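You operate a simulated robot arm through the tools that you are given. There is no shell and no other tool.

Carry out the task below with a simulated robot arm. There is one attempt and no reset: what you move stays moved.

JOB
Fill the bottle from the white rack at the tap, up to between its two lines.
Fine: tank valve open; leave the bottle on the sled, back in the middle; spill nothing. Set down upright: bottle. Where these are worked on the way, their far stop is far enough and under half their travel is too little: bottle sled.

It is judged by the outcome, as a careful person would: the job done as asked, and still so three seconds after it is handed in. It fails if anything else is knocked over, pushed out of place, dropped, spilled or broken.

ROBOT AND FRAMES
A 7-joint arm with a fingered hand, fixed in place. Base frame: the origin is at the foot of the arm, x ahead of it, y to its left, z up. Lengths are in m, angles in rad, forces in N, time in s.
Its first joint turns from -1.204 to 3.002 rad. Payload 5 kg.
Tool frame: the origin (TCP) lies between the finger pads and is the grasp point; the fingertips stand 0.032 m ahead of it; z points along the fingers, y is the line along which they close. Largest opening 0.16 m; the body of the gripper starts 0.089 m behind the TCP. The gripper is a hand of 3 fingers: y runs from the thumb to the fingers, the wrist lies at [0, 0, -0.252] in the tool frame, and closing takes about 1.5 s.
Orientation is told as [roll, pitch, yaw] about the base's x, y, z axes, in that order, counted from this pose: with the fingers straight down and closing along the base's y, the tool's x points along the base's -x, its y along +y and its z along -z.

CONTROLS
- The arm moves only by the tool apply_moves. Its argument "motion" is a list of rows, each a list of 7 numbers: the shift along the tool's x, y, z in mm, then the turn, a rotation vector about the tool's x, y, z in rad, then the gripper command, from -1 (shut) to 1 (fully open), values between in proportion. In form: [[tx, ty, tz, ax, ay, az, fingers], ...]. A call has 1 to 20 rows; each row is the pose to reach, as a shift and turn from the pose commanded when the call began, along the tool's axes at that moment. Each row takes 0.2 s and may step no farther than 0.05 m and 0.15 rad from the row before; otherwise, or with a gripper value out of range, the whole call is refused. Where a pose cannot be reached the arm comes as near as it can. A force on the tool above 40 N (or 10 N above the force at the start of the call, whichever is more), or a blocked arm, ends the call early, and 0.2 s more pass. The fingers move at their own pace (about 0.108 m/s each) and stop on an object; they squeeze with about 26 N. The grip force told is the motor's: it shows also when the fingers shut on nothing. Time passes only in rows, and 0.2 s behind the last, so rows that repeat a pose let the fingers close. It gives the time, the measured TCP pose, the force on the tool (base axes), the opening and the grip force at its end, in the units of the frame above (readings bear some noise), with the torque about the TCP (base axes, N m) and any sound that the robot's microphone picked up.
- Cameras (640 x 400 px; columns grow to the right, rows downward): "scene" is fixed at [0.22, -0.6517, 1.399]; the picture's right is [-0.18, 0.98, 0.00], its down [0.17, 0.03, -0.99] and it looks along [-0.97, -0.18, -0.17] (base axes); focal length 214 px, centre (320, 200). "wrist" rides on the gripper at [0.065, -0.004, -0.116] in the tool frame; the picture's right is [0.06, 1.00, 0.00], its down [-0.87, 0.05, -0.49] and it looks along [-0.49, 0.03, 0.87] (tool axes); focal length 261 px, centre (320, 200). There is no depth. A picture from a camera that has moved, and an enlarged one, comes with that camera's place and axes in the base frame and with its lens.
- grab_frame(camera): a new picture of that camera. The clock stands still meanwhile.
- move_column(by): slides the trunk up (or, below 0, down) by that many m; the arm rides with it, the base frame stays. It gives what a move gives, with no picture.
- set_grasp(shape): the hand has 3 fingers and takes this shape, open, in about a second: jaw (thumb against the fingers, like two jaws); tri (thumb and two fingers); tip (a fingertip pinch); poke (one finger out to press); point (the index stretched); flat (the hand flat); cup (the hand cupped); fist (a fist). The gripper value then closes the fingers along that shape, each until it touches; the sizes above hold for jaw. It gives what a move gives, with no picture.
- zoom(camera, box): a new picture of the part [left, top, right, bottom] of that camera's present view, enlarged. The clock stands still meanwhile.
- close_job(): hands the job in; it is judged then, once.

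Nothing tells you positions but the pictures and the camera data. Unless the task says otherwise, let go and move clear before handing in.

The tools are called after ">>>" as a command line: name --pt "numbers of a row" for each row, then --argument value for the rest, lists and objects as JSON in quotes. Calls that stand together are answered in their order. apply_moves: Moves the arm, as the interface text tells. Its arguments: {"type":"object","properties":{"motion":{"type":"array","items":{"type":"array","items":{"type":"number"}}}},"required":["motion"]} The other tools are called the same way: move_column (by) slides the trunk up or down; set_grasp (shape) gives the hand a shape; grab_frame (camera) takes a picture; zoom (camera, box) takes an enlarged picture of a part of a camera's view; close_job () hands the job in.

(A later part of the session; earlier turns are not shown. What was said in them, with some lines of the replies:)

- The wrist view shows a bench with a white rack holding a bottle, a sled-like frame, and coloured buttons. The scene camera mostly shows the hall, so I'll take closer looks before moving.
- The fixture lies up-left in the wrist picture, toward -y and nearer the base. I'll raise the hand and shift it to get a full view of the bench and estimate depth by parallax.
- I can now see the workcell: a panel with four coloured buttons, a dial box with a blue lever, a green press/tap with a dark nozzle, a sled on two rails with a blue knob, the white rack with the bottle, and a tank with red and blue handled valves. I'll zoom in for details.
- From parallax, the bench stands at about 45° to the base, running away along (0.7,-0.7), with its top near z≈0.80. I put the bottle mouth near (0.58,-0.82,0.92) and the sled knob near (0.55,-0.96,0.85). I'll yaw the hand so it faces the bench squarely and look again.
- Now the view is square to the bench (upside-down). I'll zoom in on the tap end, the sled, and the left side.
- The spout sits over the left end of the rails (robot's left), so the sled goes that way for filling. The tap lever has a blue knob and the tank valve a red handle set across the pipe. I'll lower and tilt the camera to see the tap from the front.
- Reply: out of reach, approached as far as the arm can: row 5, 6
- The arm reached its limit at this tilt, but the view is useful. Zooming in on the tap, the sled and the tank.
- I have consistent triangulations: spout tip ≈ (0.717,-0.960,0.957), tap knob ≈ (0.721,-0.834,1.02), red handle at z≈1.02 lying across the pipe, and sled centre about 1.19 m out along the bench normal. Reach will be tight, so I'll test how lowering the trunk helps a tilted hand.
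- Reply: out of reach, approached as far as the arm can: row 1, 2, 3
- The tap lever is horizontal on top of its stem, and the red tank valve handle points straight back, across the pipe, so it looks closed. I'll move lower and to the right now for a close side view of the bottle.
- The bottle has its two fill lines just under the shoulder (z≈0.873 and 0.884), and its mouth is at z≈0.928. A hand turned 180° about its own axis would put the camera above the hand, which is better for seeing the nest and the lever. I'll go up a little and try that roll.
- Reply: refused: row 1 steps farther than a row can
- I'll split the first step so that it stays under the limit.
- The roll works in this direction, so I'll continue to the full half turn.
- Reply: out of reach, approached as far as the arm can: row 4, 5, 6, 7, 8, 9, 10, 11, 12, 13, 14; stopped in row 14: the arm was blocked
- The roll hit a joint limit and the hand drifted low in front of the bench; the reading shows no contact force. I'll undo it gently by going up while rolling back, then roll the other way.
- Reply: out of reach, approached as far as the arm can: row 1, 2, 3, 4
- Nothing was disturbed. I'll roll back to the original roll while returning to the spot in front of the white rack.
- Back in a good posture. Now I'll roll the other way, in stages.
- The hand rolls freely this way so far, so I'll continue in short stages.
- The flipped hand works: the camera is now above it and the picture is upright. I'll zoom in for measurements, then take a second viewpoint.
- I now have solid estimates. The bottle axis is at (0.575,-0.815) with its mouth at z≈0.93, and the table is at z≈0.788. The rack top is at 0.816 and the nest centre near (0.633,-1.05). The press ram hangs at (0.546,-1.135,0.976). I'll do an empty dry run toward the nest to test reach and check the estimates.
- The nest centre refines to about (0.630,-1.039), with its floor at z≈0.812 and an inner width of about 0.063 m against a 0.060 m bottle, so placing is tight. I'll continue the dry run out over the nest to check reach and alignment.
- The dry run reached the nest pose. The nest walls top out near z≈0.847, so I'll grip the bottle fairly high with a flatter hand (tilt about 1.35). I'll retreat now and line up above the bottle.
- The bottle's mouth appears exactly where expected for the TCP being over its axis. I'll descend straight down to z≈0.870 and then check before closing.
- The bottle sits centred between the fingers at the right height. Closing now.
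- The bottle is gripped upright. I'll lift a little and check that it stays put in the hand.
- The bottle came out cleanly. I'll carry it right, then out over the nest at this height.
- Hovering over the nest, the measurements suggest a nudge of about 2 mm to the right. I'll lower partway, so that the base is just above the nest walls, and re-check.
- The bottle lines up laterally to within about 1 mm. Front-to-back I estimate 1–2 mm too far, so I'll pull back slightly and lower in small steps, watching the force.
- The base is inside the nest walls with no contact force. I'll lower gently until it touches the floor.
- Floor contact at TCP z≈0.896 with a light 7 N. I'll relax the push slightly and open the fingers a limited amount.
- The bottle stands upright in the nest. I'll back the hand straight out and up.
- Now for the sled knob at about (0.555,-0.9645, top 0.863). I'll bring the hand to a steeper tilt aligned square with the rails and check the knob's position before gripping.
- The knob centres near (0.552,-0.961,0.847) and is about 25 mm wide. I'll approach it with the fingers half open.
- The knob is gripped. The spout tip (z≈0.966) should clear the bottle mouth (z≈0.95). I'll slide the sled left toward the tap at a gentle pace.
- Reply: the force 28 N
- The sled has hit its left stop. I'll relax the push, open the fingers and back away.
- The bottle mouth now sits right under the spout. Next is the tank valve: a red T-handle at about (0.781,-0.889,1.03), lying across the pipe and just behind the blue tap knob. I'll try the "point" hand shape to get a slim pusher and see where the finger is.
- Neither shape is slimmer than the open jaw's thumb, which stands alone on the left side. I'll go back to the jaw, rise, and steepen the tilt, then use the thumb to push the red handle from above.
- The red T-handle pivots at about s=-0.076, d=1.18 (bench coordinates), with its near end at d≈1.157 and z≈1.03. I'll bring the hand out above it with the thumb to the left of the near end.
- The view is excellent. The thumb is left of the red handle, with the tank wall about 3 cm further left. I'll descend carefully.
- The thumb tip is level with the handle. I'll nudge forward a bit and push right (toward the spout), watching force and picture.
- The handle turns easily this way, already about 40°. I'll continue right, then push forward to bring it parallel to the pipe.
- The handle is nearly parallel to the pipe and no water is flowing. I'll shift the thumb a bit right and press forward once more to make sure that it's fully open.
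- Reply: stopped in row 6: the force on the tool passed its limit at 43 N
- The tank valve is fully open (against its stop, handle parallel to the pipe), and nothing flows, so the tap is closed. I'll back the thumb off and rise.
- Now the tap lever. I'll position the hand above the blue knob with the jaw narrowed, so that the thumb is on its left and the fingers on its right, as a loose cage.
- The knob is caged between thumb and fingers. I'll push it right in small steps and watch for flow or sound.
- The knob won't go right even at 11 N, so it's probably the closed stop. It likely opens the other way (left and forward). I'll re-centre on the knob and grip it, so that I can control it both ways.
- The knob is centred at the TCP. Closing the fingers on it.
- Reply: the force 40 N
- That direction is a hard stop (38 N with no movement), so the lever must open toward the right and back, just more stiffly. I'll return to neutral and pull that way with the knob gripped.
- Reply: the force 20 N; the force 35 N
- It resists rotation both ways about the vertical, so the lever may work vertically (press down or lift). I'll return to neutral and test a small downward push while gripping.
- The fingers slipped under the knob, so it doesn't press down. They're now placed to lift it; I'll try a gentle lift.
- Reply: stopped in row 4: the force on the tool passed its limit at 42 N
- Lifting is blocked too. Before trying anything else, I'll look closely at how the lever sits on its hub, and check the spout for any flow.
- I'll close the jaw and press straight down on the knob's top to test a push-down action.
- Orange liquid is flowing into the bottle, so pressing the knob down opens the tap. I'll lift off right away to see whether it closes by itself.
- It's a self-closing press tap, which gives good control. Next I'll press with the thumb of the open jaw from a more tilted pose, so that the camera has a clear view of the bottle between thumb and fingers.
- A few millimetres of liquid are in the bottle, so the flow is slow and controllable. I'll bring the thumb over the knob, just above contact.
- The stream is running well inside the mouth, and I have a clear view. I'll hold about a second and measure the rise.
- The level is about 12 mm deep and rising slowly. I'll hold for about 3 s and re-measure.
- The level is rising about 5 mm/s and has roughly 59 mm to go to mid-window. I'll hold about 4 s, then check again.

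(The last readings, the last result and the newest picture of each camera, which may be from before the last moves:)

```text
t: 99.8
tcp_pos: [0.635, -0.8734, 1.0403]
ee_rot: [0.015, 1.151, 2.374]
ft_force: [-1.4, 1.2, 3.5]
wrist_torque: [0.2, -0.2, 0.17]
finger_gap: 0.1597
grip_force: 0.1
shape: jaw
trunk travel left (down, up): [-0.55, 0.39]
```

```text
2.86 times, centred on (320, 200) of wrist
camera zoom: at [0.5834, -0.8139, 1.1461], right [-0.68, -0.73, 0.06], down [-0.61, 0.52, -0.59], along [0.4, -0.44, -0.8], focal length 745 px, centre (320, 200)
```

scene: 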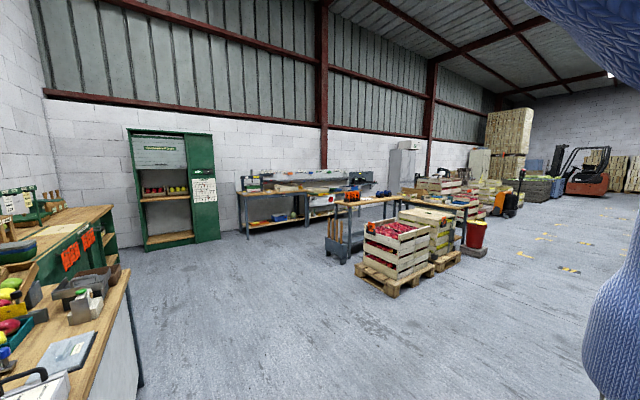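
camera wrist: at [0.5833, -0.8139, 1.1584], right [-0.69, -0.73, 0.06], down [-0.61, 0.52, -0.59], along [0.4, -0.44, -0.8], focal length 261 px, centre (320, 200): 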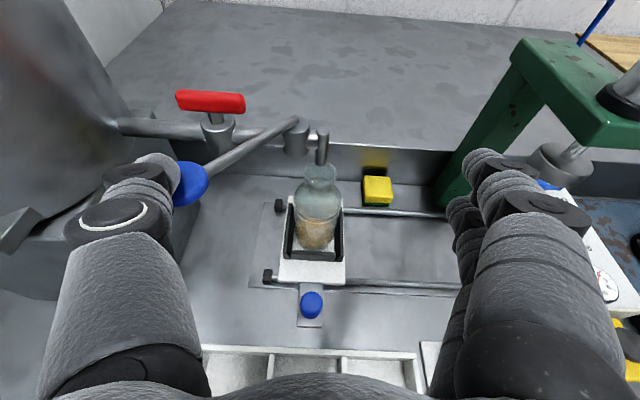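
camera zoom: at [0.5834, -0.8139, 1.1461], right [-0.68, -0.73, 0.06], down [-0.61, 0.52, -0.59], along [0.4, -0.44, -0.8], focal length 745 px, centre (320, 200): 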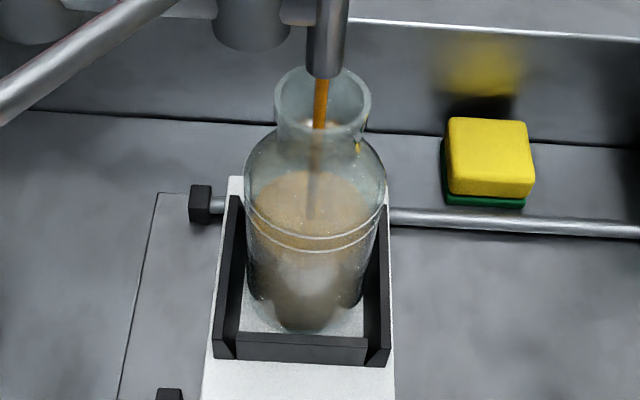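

Level is now at about z=0.878, and the lines are at ≈0.8935 and 0.9036. I'll hold about 2.8 s more, then check.

>>> apply_moves --pt "0 0 0 0 0 0 1" --pt "0 0 0 0 0 0 1" --pt "0 0 0 0 0 0 1" --pt "0 0 0 0 0 0 1" --pt "0 0 0 0 0 0 1" --pt "0 0 0 0 0 0 1" --pt "0 0 0 0 0 0 1" --pt "0 0 0 0 0 0 1" --pt "0 0 0 0 0 0 1" --pt "0 0 0 0 0 0 1" --pt "0 0 0 0 0 0 1" --pt "0 0 0 0 0 0 1" --pt "0 0 0 0 0 0 1"

>>> zoom --camera "wrist" --box '[290, 175, 350, 240]'

```text
t: 102.5
tcp_pos: [0.6368, -0.8736, 1.0421]
ee_rot: [0.014, 1.152, 2.374]
ft_force: [-1.4, 1.0, 4.0]
wrist_torque: [0.17, -0.21, 0.19]
finger_gap: 0.1602
grip_force: 0.0
shape: jaw
trunk travel left (down, up): [-0.55, 0.39]
```

```text
6.15 times, centred on (320, 208) of wrist
camera zoom: at [0.5834, -0.8139, 1.1461], right [-0.68, -0.73, 0.06], down [-0.61, 0.52, -0.59], along [0.4, -0.44, -0.8], focal length 1604 px, centre (320, 154)
```

zoom: 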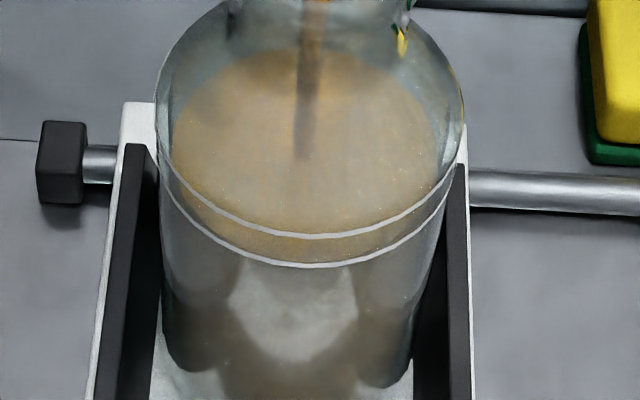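

The surface is just reaching the lower line. I'll hold 1 s more, then lift the thumb in the same call to close the tap.

>>> apply_moves --pt "0 0 0 0 0 0 1" --pt "0 0 0 0 0 0 1" --pt "0 0 0 0 0 0 1" --pt "0 0 0 0 0 0 1" --pt "0 0 0 0 0 0 1" --pt "9 0 -4 0 0 0 1" --pt "18 0 -8 0 0 0 1"

>>> zoom --camera "wrist" --box '[290, 165, 350, 250]'

>>> grab_frame --camera "wrist"

```text
t: 104.2
tcp_pos: [0.6353, -0.8725, 1.0596]
ee_rot: [0.014, 1.149, 2.373]
ft_force: [0.6, 0.2, 0.0]
wrist_torque: [-0.05, 0.03, 0.0]
finger_gap: 0.1599
grip_force: 0.0
shape: jaw
trunk travel left (down, up): [-0.55, 0.39]
```

```text
4.71 times, centred on (320, 208) of wrist
camera zoom: at [0.5834, -0.8142, 1.1647], right [-0.68, -0.73, 0.06], down [-0.61, 0.52, -0.59], along [0.4, -0.44, -0.8], focal length 1227 px, centre (320, 165)
```

zoom: 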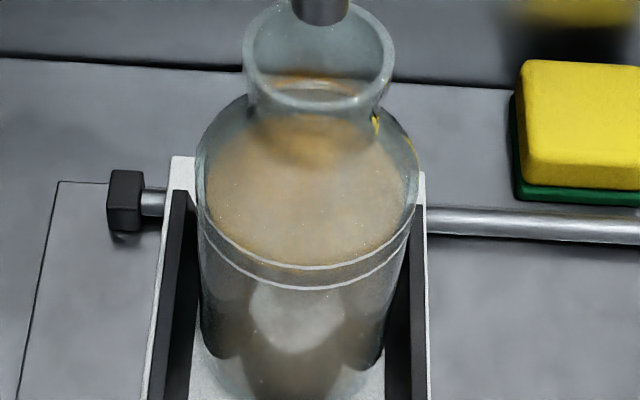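

```text
taken
camera wrist: at [0.5834, -0.8142, 1.1647], right [-0.68, -0.73, 0.06], down [-0.61, 0.52, -0.59], along [0.4, -0.44, -0.8], focal length 261 px, centre (320, 200)
```

wrist: 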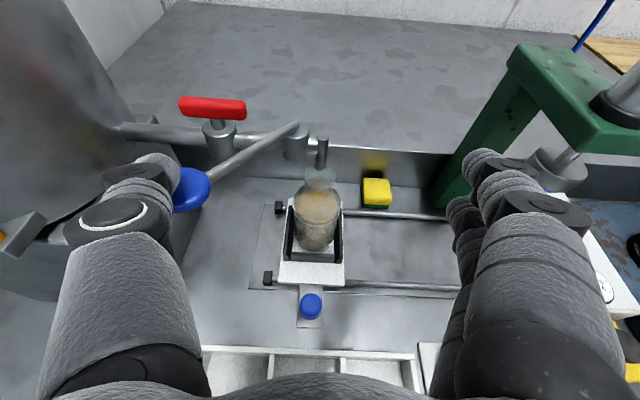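

The tap is closed again. I'll zoom in closely to judge the level against the two lines.

>>> zoom --camera "wrist" --box '[300, 205, 340, 235]'

```text
13.33 times, centred on (320, 220) of wrist
camera zoom: at [0.5834, -0.8142, 1.1647], right [-0.68, -0.73, 0.06], down [-0.61, 0.52, -0.59], along [0.4, -0.44, -0.8], focal length 3475 px, centre (320, -67)
```

zoom: 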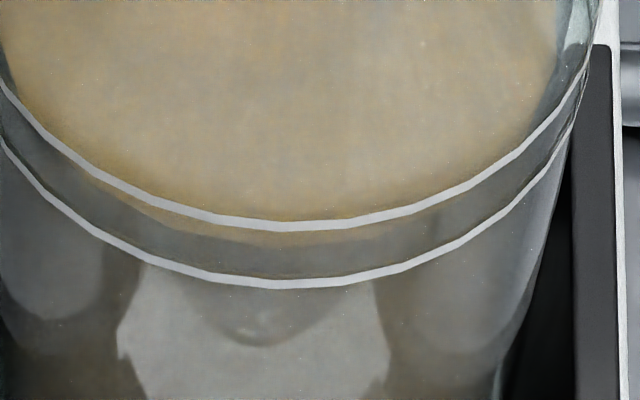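

The surface lies clearly between the two lines, about 40–70% of the way up the band. Now I'll go back to the sled knob and return the sled to the middle, slowly.

>>> apply_moves --pt "14 0 -10 0 -0.03 0 1" --pt "14 0 -50 0 -0.1 0.002 0.6" --pt "0 0 -88 0 -0.18 0.005 0.2" --pt "-22 0 -122 0 -0.249 0.007 0" --pt "-22 0 -122 0 -0.249 0.007 0"

>>> grab_frame --camera "wrist"

```text
t: 105.3
tcp_pos: [0.5497, -0.7868, 1.087]
ee_rot: [-0.001, 0.901, 2.357]
ft_force: [1.1, -0.4, 0.1]
wrist_torque: [-0.02, -0.03, 0.01]
finger_gap: 0.0809
grip_force: 0.0
shape: jaw
trunk travel left (down, up): [-0.55, 0.39]
```

```text
taken
camera wrist: at [0.517, -0.7492, 1.2096], right [-0.68, -0.73, 0.05], down [-0.69, 0.62, -0.38], along [0.25, -0.29, -0.93], focal length 261 px, centre (320, 200)
```

wrist: 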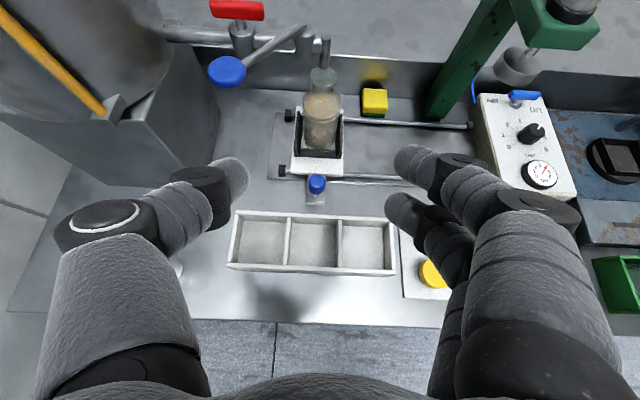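

>>> apply_moves --pt "-32 0 16 0 0.112 0 0" --pt "-64 0 32 0 0.225 0 0" --pt "-96 0 48 0 0.337 0 0.4" --pt "-128 0 63 0 0.45 0 0.8"

>>> grab_frame --camera "wrist"

>>> zoom --camera "wrist" --box '[290, 90, 370, 170]'

```text
t: 106.3
tcp_pos: [0.5135, -0.7817, 0.9543]
ee_rot: [0.627, 1.23, 2.962]
ft_force: [1.7, 1.6, 6.6]
wrist_torque: [0.47, 0.26, -0.28]
finger_gap: 0.1439
grip_force: 0.1
shape: jaw
out of reach, approached as far as the arm can: row 4
trunk travel left (down, up): [-0.55, 0.39]
```

```text
taken
camera wrist: at [0.4629, -0.701, 1.0449], right [-0.67, -0.7, 0.25], down [-0.64, 0.36, -0.68], along [0.38, -0.61, -0.69], focal length 261 px, centre (320, 200)
```

wrist: 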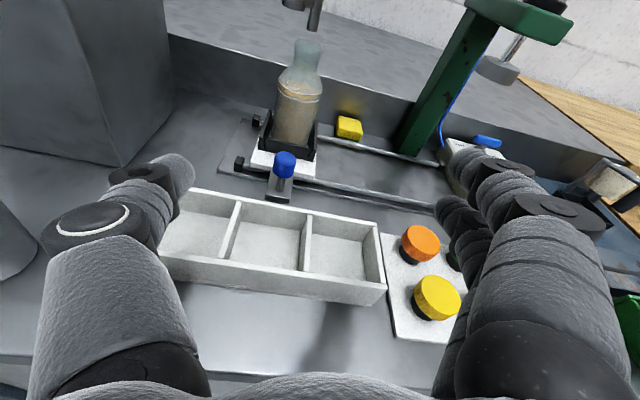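

```text
5.00 times, centred on (330, 130) of wrist
camera zoom: at [0.4629, -0.701, 1.0449], right [-0.67, -0.7, 0.25], down [-0.64, 0.36, -0.68], along [0.38, -0.61, -0.69], focal length 1303 px, centre (270, 550)
```

zoom: 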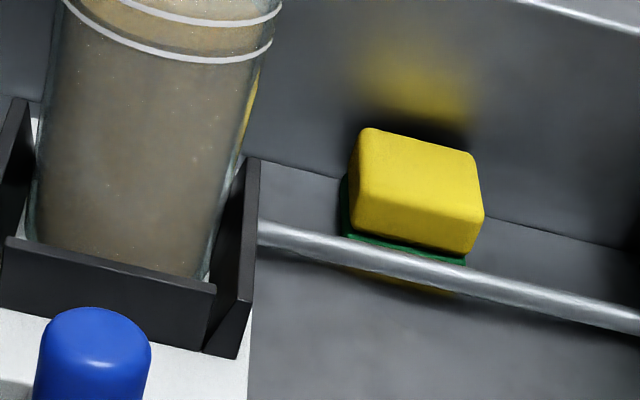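

The hand rolled slightly at the reach limit (no contact), but the view of the bottle is good. Zooming in on the lines.

>>> zoom --camera "wrist" --box '[265, 30, 335, 150]'

>>> zoom --camera "wrist" --box '[270, 70, 330, 110]'

```text
3.33 times, centred on (300, 90) of wrist
camera zoom: at [0.4629, -0.701, 1.0449], right [-0.67, -0.7, 0.25], down [-0.64, 0.36, -0.68], along [0.38, -0.61, -0.69], focal length 869 px, centre (387, 567)
```

zoom: 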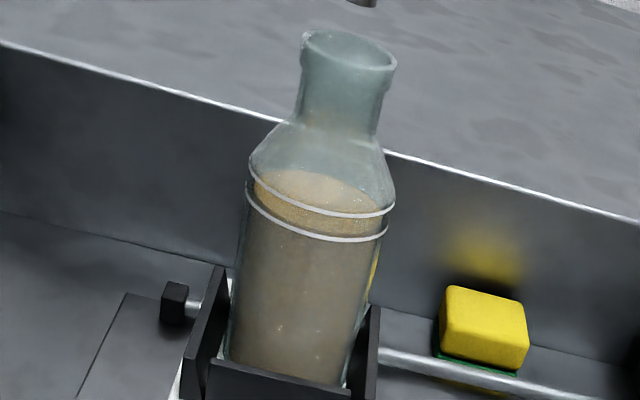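

```text
10.00 times, centred on (300, 90) of wrist
camera zoom: at [0.4629, -0.701, 1.0449], right [-0.67, -0.7, 0.25], down [-0.64, 0.36, -0.68], along [0.38, -0.61, -0.69], focal length 2606 px, centre (520, 1300)
```

zoom: 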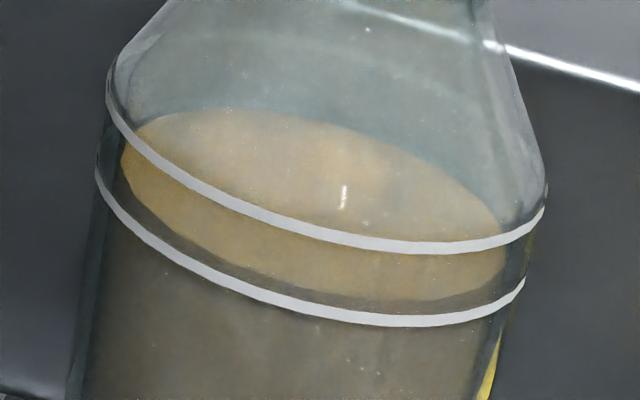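

The surface is between the lines but nearer the lower one (about 10–40% up). I'll top up by roughly 3 mm with a short pulse to centre it. First I'll restore the hand's posture and return to the tap knob.

>>> apply_moves --pt "39 1 11 0.019 -0.035 0.045 1" --pt "78 2 22 0.038 -0.07 0.09 1" --pt "117 4 33 0.056 -0.104 0.134 1" --pt "155 5 43 0.075 -0.139 0.178 1"

>>> grab_frame --camera "wrist"

```text
t: 107.3
tcp_pos: [0.5804, -0.8235, 1.0885]
ee_rot: [-0.51, 1.166, 1.902]
ft_force: [0.6, -0.4, 0.1]
wrist_torque: [-0.02, -0.02, -0.01]
finger_gap: 0.1598
grip_force: 0.1
shape: jaw
trunk travel left (down, up): [-0.55, 0.39]
```

```text
taken
camera wrist: at [0.5079, -0.776, 1.1888], right [-0.67, -0.73, -0.13], down [-0.5, 0.58, -0.64], along [0.55, -0.36, -0.76], focal length 261 px, centre (320, 200)
```

wrist: 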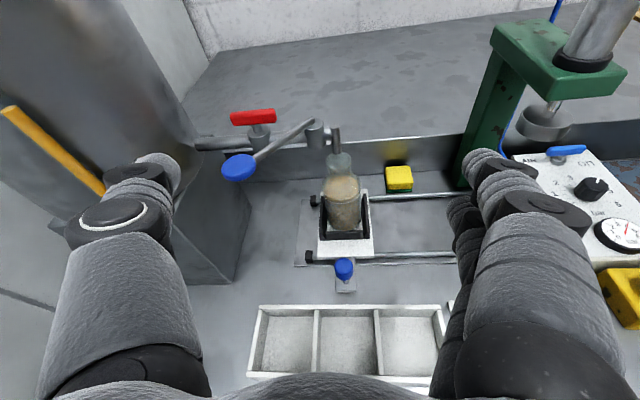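

>>> apply_moves --pt "4 0 24 -0.038 -0.03 -0.088 1" --pt "8 -1 47 -0.077 -0.059 -0.175 1" --pt "8 -1 47 -0.077 -0.059 -0.175 1"

>>> grab_frame --camera "wrist"

```text
t: 108.2
tcp_pos: [0.6145, -0.8546, 1.082]
ee_rot: [0.0, 1.155, 2.372]
ft_force: [0.2, 0.7, 0.1]
wrist_torque: [-0.01, 0.02, 0.02]
finger_gap: 0.1599
grip_force: 0.0
shape: jaw
trunk travel left (down, up): [-0.55, 0.39]
```

```text
taken
camera wrist: at [0.5605, -0.7961, 1.1873], right [-0.68, -0.73, 0.06], down [-0.61, 0.52, -0.6], along [0.41, -0.44, -0.8], focal length 261 px, centre (320, 200)
```

wrist: 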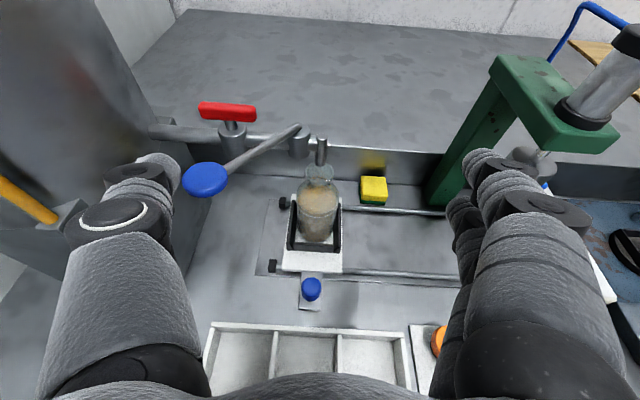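

>>> apply_moves --pt "-4 -1.5 19 0 0 0 1" --pt "-12 -3 36 0 0 0 1"

>>> grab_frame --camera "wrist"

```text
t: 108.8
tcp_pos: [0.6377, -0.8709, 1.0578]
ee_rot: [-0.002, 1.156, 2.372]
ft_force: [-0.8, -0.6, -0.2]
wrist_torque: [0.01, -0.01, -0.04]
finger_gap: 0.1599
grip_force: 0.1
shape: jaw
trunk travel left (down, up): [-0.55, 0.39]
```

```text
taken
camera wrist: at [0.5835, -0.8142, 1.1628], right [-0.68, -0.73, 0.06], down [-0.61, 0.52, -0.6], along [0.41, -0.44, -0.8], focal length 261 px, centre (320, 200)
```

wrist: 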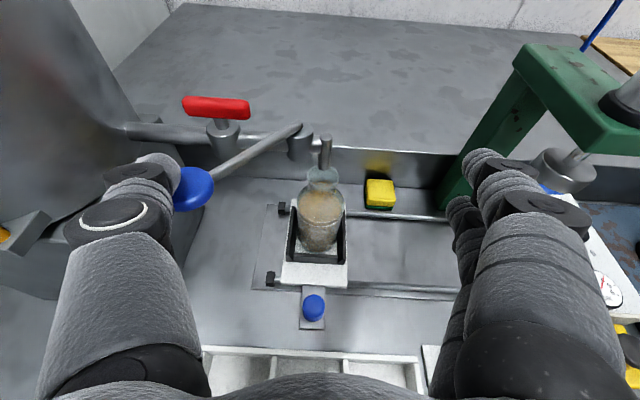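

Positioned just above contact. I'll run a single short pulse: press, hold 0.4 s, lift.

>>> apply_moves --pt "-9.2 0 4.1 0 0 0 1" --pt "-16 0 7.1 0 0 0 1" --pt "-16 0 7.1 0 0 0 1" --pt "-16 0 7.1 0 0 0 1" --pt "-7 0 3.1 0 0 0 1" --pt "2 0 -1 0 0 0 1"

>>> zoom --camera "wrist" --box '[300, 205, 340, 235]'

>>> zoom --camera "wrist" --box '[260, 130, 380, 270]'

```text
t: 110.2
tcp_pos: [0.6372, -0.871, 1.0597]
ee_rot: [-0.002, 1.156, 2.373]
ft_force: [0.6, -0.1, -0.6]
wrist_torque: [0.02, 0.04, -0.01]
finger_gap: 0.1601
grip_force: 0.0
shape: jaw
trunk travel left (down, up): [-0.55, 0.39]
```

```text
13.33 times, centred on (320, 220) of wrist
camera zoom: at [0.5836, -0.8129, 1.1646], right [-0.68, -0.73, 0.06], down [-0.61, 0.52, -0.6], along [0.41, -0.44, -0.8], focal length 3475 px, centre (320, -67)
```

zoom: 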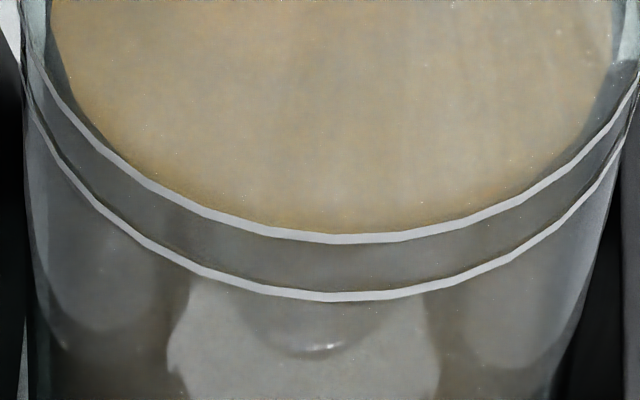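

```text
2.86 times, centred on (320, 200) of wrist
camera zoom: at [0.5836, -0.8129, 1.1646], right [-0.68, -0.73, 0.06], down [-0.61, 0.52, -0.6], along [0.41, -0.44, -0.8], focal length 745 px, centre (320, 200)
```

zoom: 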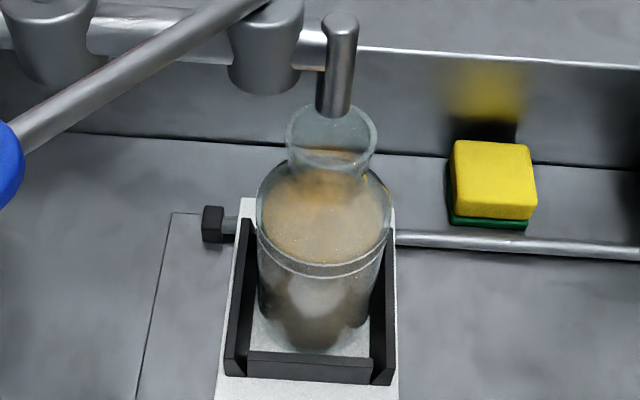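

The level moved up by about 5 mm, so it should now be near mid-band. I'll back off and check it from a lower angle.

>>> apply_moves --pt "11 0 -5 0 0 0 1" --pt "0 0 -35 0 0.04 0 1" --pt "-30 0 -60 0 0.09 0 0.6" --pt "-65 0 -78 0 0.14 0 0.2" --pt "-104 0 -87 0 0.185 0 0" --pt "-104 0 -87 0 0.185 0 0"

>>> grab_frame --camera "wrist"

>>> zoom --camera "wrist" --box '[290, 115, 350, 160]'

```text
t: 111.5
tcp_pos: [0.5488, -0.7877, 0.9996]
ee_rot: [0.002, 1.34, 2.372]
ft_force: [-0.4, 0.3, 0.2]
wrist_torque: [-0.03, 0.0, -0.01]
finger_gap: 0.0806
grip_force: 0.0
shape: jaw
trunk travel left (down, up): [-0.55, 0.39]
```

```text
taken
camera wrist: at [0.4816, -0.7168, 1.0884], right [-0.68, -0.73, 0.06], down [-0.52, 0.43, -0.73], along [0.51, -0.53, -0.68], focal length 261 px, centre (320, 200)
```

wrist: 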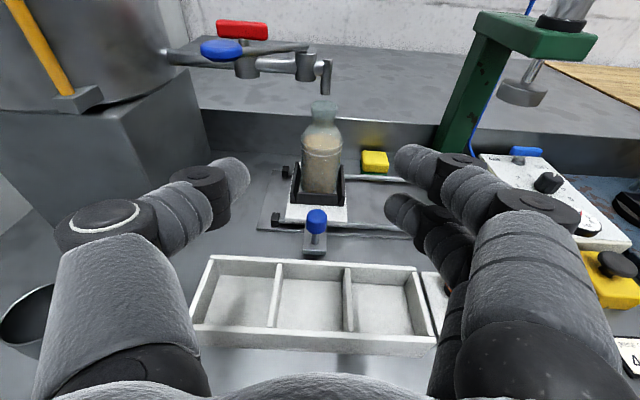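

```text
8.89 times, centred on (320, 138) of wrist
camera zoom: at [0.4816, -0.7168, 1.0884], right [-0.68, -0.73, 0.06], down [-0.52, 0.43, -0.73], along [0.51, -0.53, -0.68], focal length 2317 px, centre (320, 756)
```

zoom: 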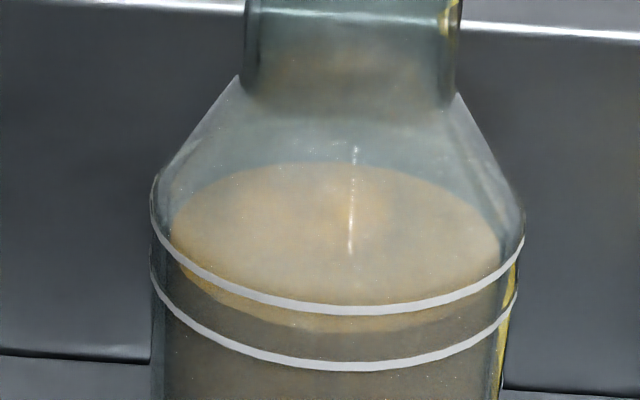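

The level sits at about 40–60% of the band, which is right. Now the sled: I'll go back to its knob with the same approach as before.

>>> apply_moves --pt "0 0 0 -0.004 -0.11 0.001 0" --pt "0 0 0 -0.008 -0.22 0.002 0" --pt "0 0 0 -0.012 -0.33 0.003 -0.1" --pt "0 0 0 -0.016 -0.44 0.004 -0.2" --pt "0 0 0 -0.016 -0.44 0.004 -0.2"

>>> grab_frame --camera "wrist"

```text
t: 112.8
tcp_pos: [0.5494, -0.787, 0.9988]
ee_rot: [0.003, 0.9, 2.36]
ft_force: [0.2, 0.5, 0.1]
wrist_torque: [-0.01, 0.03, -0.04]
finger_gap: 0.0647
grip_force: 0.0
shape: jaw
trunk travel left (down, up): [-0.55, 0.39]
```

```text
taken
camera wrist: at [0.5178, -0.7491, 1.1212], right [-0.68, -0.73, 0.05], down [-0.69, 0.62, -0.37], along [0.24, -0.29, -0.93], focal length 261 px, centre (320, 200)
```

wrist: 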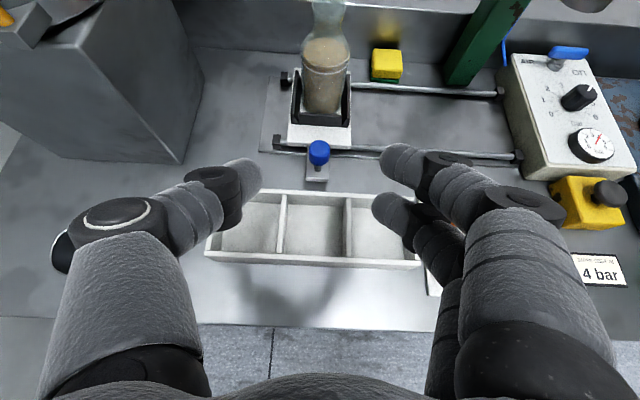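

>>> apply_moves --pt "-20 0 40 0 0 0 -0.2" --pt "-41 1 80 0 0 0 -0.2" --pt "-41 1 118 0 0 0 -0.2" --pt "-41 1 150 0 0 0 -0.2"

>>> grab_frame --camera "wrist"

```text
t: 113.8
tcp_pos: [0.6132, -0.853, 0.8728]
ee_rot: [0.003, 0.9, 2.359]
ft_force: [-0.3, -0.7, -0.6]
wrist_torque: [0.01, 0.0, 0.02]
finger_gap: 0.0647
grip_force: 0.1
shape: jaw
trunk travel left (down, up): [-0.55, 0.39]
```

```text
taken
camera wrist: at [0.5813, -0.8154, 0.9951], right [-0.68, -0.73, 0.05], down [-0.69, 0.62, -0.38], along [0.24, -0.29, -0.93], focal length 261 px, centre (320, 200)
```

wrist: 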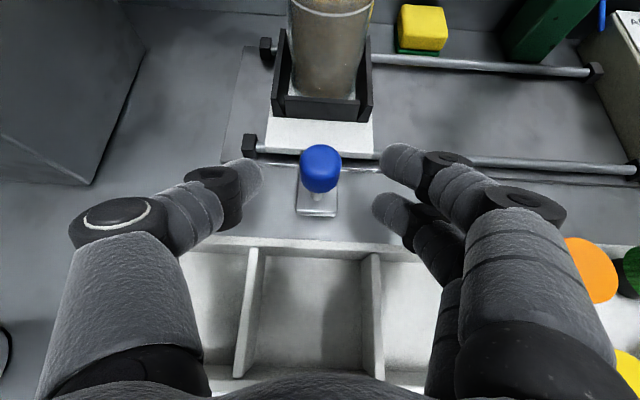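

>>> apply_moves --pt "0 0 12 0 0 0 -0.2" --pt "0 0 24 0 0 0 -0.2" --pt "0 0 24 0 0 0 -0.5" --pt "0 0 24 0 0 0 -0.8" --pt "0 0 24 0 0 0 -1" --pt "0 0 24 0 0 0 -1" --pt "0 0 24 0 0 0 -1"

>>> grab_frame --camera "wrist"

```text
t: 115.3
tcp_pos: [0.6277, -0.8672, 0.8584]
ee_rot: [0.004, 0.901, 2.36]
ft_force: [4.6, -2.4, -1.6]
wrist_torque: [0.1, -0.05, 0.01]
finger_gap: 0.0138
grip_force: 25.6
shape: jaw
trunk travel left (down, up): [-0.55, 0.39]
```

```text
taken
camera wrist: at [0.5955, -0.8287, 0.9801], right [-0.68, -0.73, 0.05], down [-0.69, 0.62, -0.38], along [0.24, -0.29, -0.93], focal length 261 px, centre (320, 200)
```

wrist: 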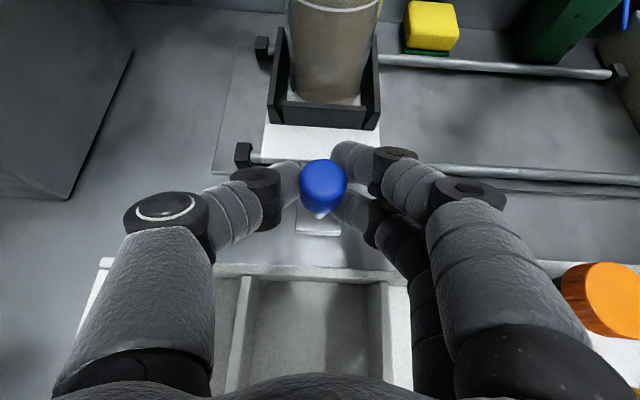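

The knob is gripped. I'll slide the sled slowly back to the right, with soft acceleration.

>>> apply_moves --pt "0 2 0 0 0 0 -1" --pt "0 5 0 0 0 0 -1" --pt "0 9 0 0 0 0 -1" --pt "0 14 0 0 0 0 -1" --pt "0 20 0 0 0 0 -1" --pt "0 26.5 0 0 0 0 -1" --pt "0 33.5 0 0 0 0 -1" --pt "0 40.5 0 0 0 0 -1" --pt "0 47.5 0 0 0 0 -1" --pt "0 54.5 0 0 0 0 -1" --pt "0 61.5 0 0 0 0 -1" --pt "0 68.5 0 0 0 0 -1" --pt "0 75.5 0 0 0 0 -1" --pt "0 82.5 0 0 0 0 -1" --pt "0 89.5 0 0 0 0 -1" --pt "0 96 0 0 0 0 -1" --pt "0 102 0 0 0 0 -1" --pt "0 107.5 0 0 0 0 -1" --pt "0 112.5 0 0 0 0 -1" --pt "0 116 0 0 0 0 -1"

>>> grab_frame --camera "wrist"

```text
t: 119.5
tcp_pos: [0.5445, -0.9506, 0.8581]
ee_rot: [0.005, 0.898, 2.359]
ft_force: [-1.3, -1.4, -11.4]
wrist_torque: [0.23, 0.07, -0.03]
finger_gap: 0.0137
grip_force: 26.1
shape: jaw
trunk travel left (down, up): [-0.55, 0.39]
```

```text
taken
camera wrist: at [0.513, -0.9115, 0.9805], right [-0.68, -0.73, 0.05], down [-0.69, 0.62, -0.37], along [0.24, -0.29, -0.93], focal length 261 px, centre (320, 200)
```

wrist: 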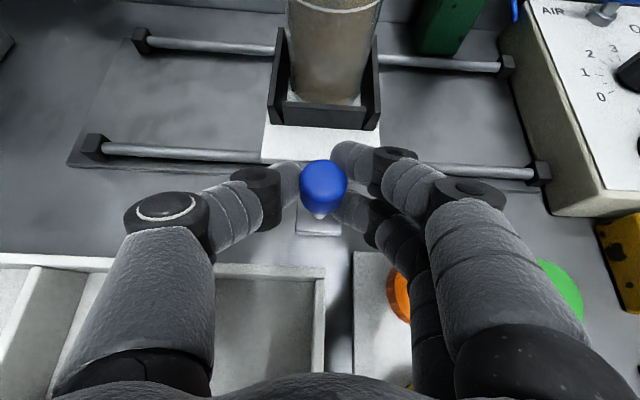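

>>> apply_moves --pt "0 1.5 0 0 0 0 -1" --pt "0 3 0 0 0 0 -1" --pt "0 4.2 0 0 0 0 -1" --pt "0 4.2 0 0 0 0 -1"

>>> grab_frame --camera "wrist"

```text
t: 120.5
tcp_pos: [0.5435, -0.9521, 0.8583]
ee_rot: [0.003, 0.899, 2.36]
ft_force: [2.7, -1.8, -10.3]
wrist_torque: [0.18, 0.0, 0.01]
finger_gap: 0.0137
grip_force: 26.2
shape: jaw
trunk travel left (down, up): [-0.55, 0.39]
```

```text
taken
camera wrist: at [0.5111, -0.9133, 0.9805], right [-0.68, -0.73, 0.05], down [-0.69, 0.62, -0.37], along [0.24, -0.29, -0.93], focal length 261 px, centre (320, 200)
```

wrist: 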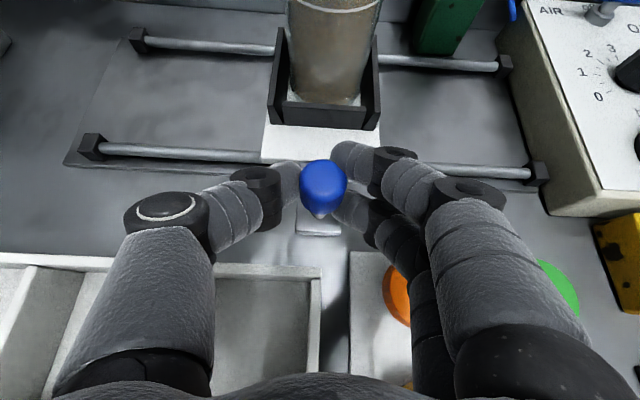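

The sled is back at its original spot to within about a millimetre. Releasing the knob and backing away.

>>> apply_moves --pt "0 0 0 0 0 0 -0.7" --pt "0 0 0 0 0 0 -0.4" --pt "0 0 0 0 0 0 -0.2" --pt "0 0 0 0 0 0 -0.15" --pt "0 0 0 0 0 0 -0.15" --pt "0 0 -20 0 0 0 -0.15" --pt "0 0 -50 0 0 0 -0.15" --pt "0 0 -90 0 0 0 -0.1" --pt "10 0 -130 0 0 0 0" --pt "30 0 -150 0 0 0 0"

>>> grab_frame --camera "wrist"

```text
t: 122.8
tcp_pos: [0.4712, -0.8808, 0.9767]
ee_rot: [0.003, 0.901, 2.359]
ft_force: [0.0, 0.5, 0.6]
wrist_torque: [0.02, -0.01, 0.0]
finger_gap: 0.0793
grip_force: 0.1
shape: jaw
trunk travel left (down, up): [-0.55, 0.39]
```

```text
taken
camera wrist: at [0.4399, -0.8425, 1.0981], right [-0.68, -0.73, 0.05], down [-0.69, 0.61, -0.38], along [0.24, -0.29, -0.93], focal length 261 px, centre (320, 200)
```

wrist: 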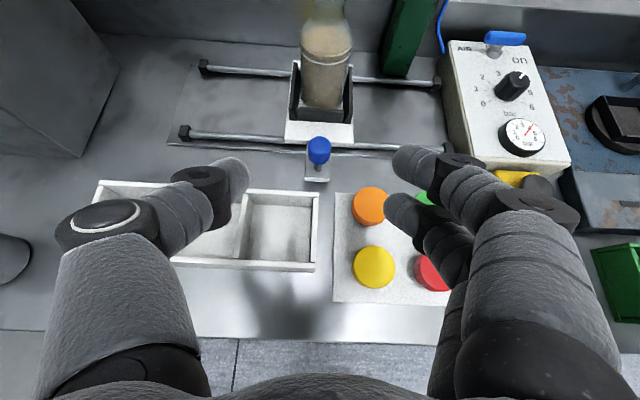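

>>> apply_moves --pt "25 0 -20 0 0.1 0 0.5" --pt "50 -20 -40 0 0.2 0 1" --pt "70 -40 -50 0 0.3 0 1" --pt "70 -60 -50 0 0.35 0 1"

>>> grab_frame --camera "wrist"

>>> grab_frame --camera "scene"

```text
t: 123.8
tcp_pos: [0.518, -0.8441, 1.0593]
ee_rot: [0.011, 1.251, 2.366]
ft_force: [0.8, -0.2, -0.7]
wrist_torque: [0.03, -0.03, 0.0]
finger_gap: 0.16
grip_force: 0.1
shape: jaw
trunk travel left (down, up): [-0.55, 0.39]
```

```text
taken
camera wrist: at [0.4584, -0.778, 1.1564], right [-0.69, -0.72, 0.06], down [-0.56, 0.48, -0.67], along [0.45, -0.5, -0.74], focal length 261 px, centre (320, 200)
```

wrist: 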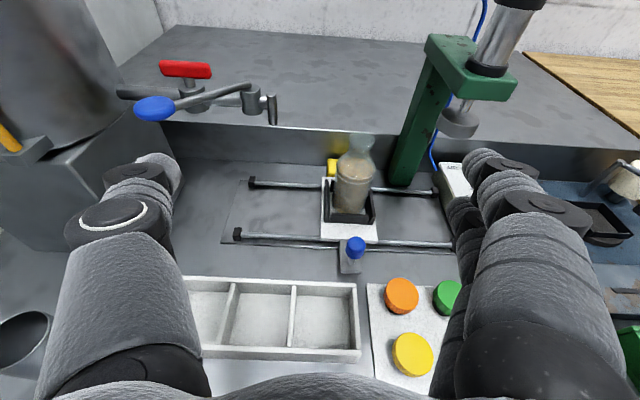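

```text
taken
```

scene: 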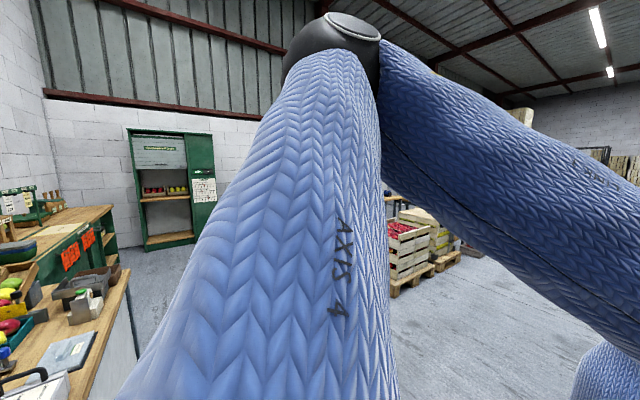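

>>> zoom --camera "wrist" --box '[320, 125, 390, 185]'

>>> zoom --camera "wrist" --box '[210, 60, 470, 290]'

>>> zoom --camera "wrist" --box '[330, 160, 380, 200]'

```text
6.67 times, centred on (355, 155) of wrist
camera zoom: at [0.4584, -0.778, 1.1564], right [-0.69, -0.72, 0.06], down [-0.56, 0.48, -0.67], along [0.45, -0.5, -0.74], focal length 1738 px, centre (87, 500)
```

zoom: 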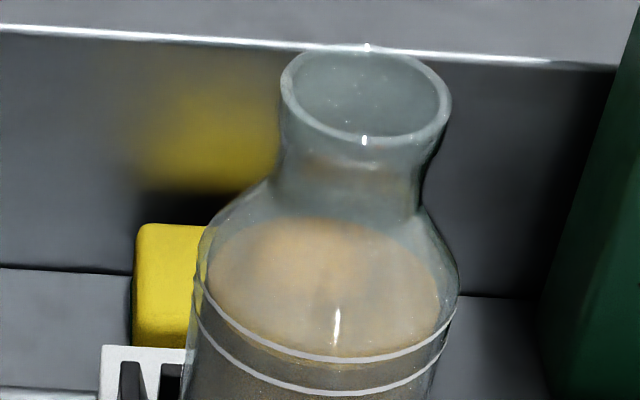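

```text
1.74 times, centred on (340, 175) of wrist
camera zoom: at [0.4584, -0.778, 1.1564], right [-0.69, -0.72, 0.06], down [-0.56, 0.48, -0.67], along [0.45, -0.5, -0.74], focal length 453 px, centre (285, 244)
```

zoom: 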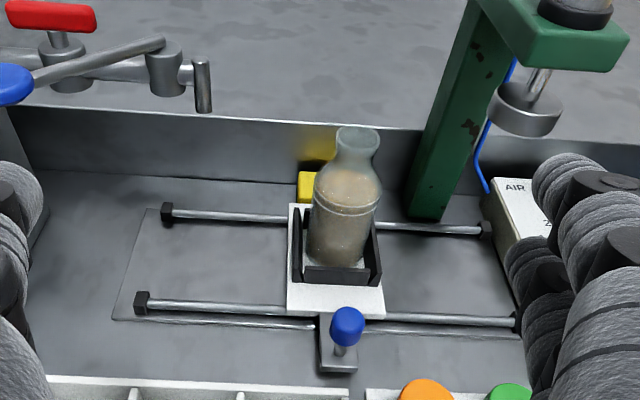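

```text
10.00 times, centred on (355, 180) of wrist
camera zoom: at [0.4584, -0.778, 1.1564], right [-0.69, -0.72, 0.06], down [-0.56, 0.48, -0.67], along [0.45, -0.5, -0.74], focal length 2606 px, centre (-30, 400)
```

zoom: 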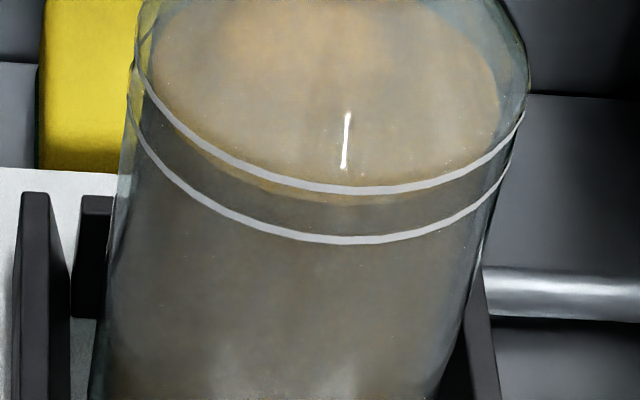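

The bottle stands upright in the sled's nest, with the liquid about mid-way between its two lines. The sled is centred on its rails, the tap is shut, and nothing has spilled. The hand is clear, so I'm handing in.

>>> close_job

```text
The job is handed in.
```

The bottle from the white rack is filled to roughly midway between its two lines, judging by several camera angles. It stands upright on the sled.

- **Sled:** I took it to its left stop under the tap, then brought it back to within about a millimetre of where it started.
- **Tap:** it only flows while the blue knob is pressed down, and it closed when I let go. No stream was visible afterwards.
- **Tank valve:** it looked closed at the start (red handle across the pipe). I turned it fully open and left it open, as you said was fine.
- **Spills:** I saw none in the final pictures. The hand is open and clear of everything.

Early on, the hand drifted low in front of the bench when I rolled it past a joint limit. No contact force showed, and nothing looked disturbed afterwards.
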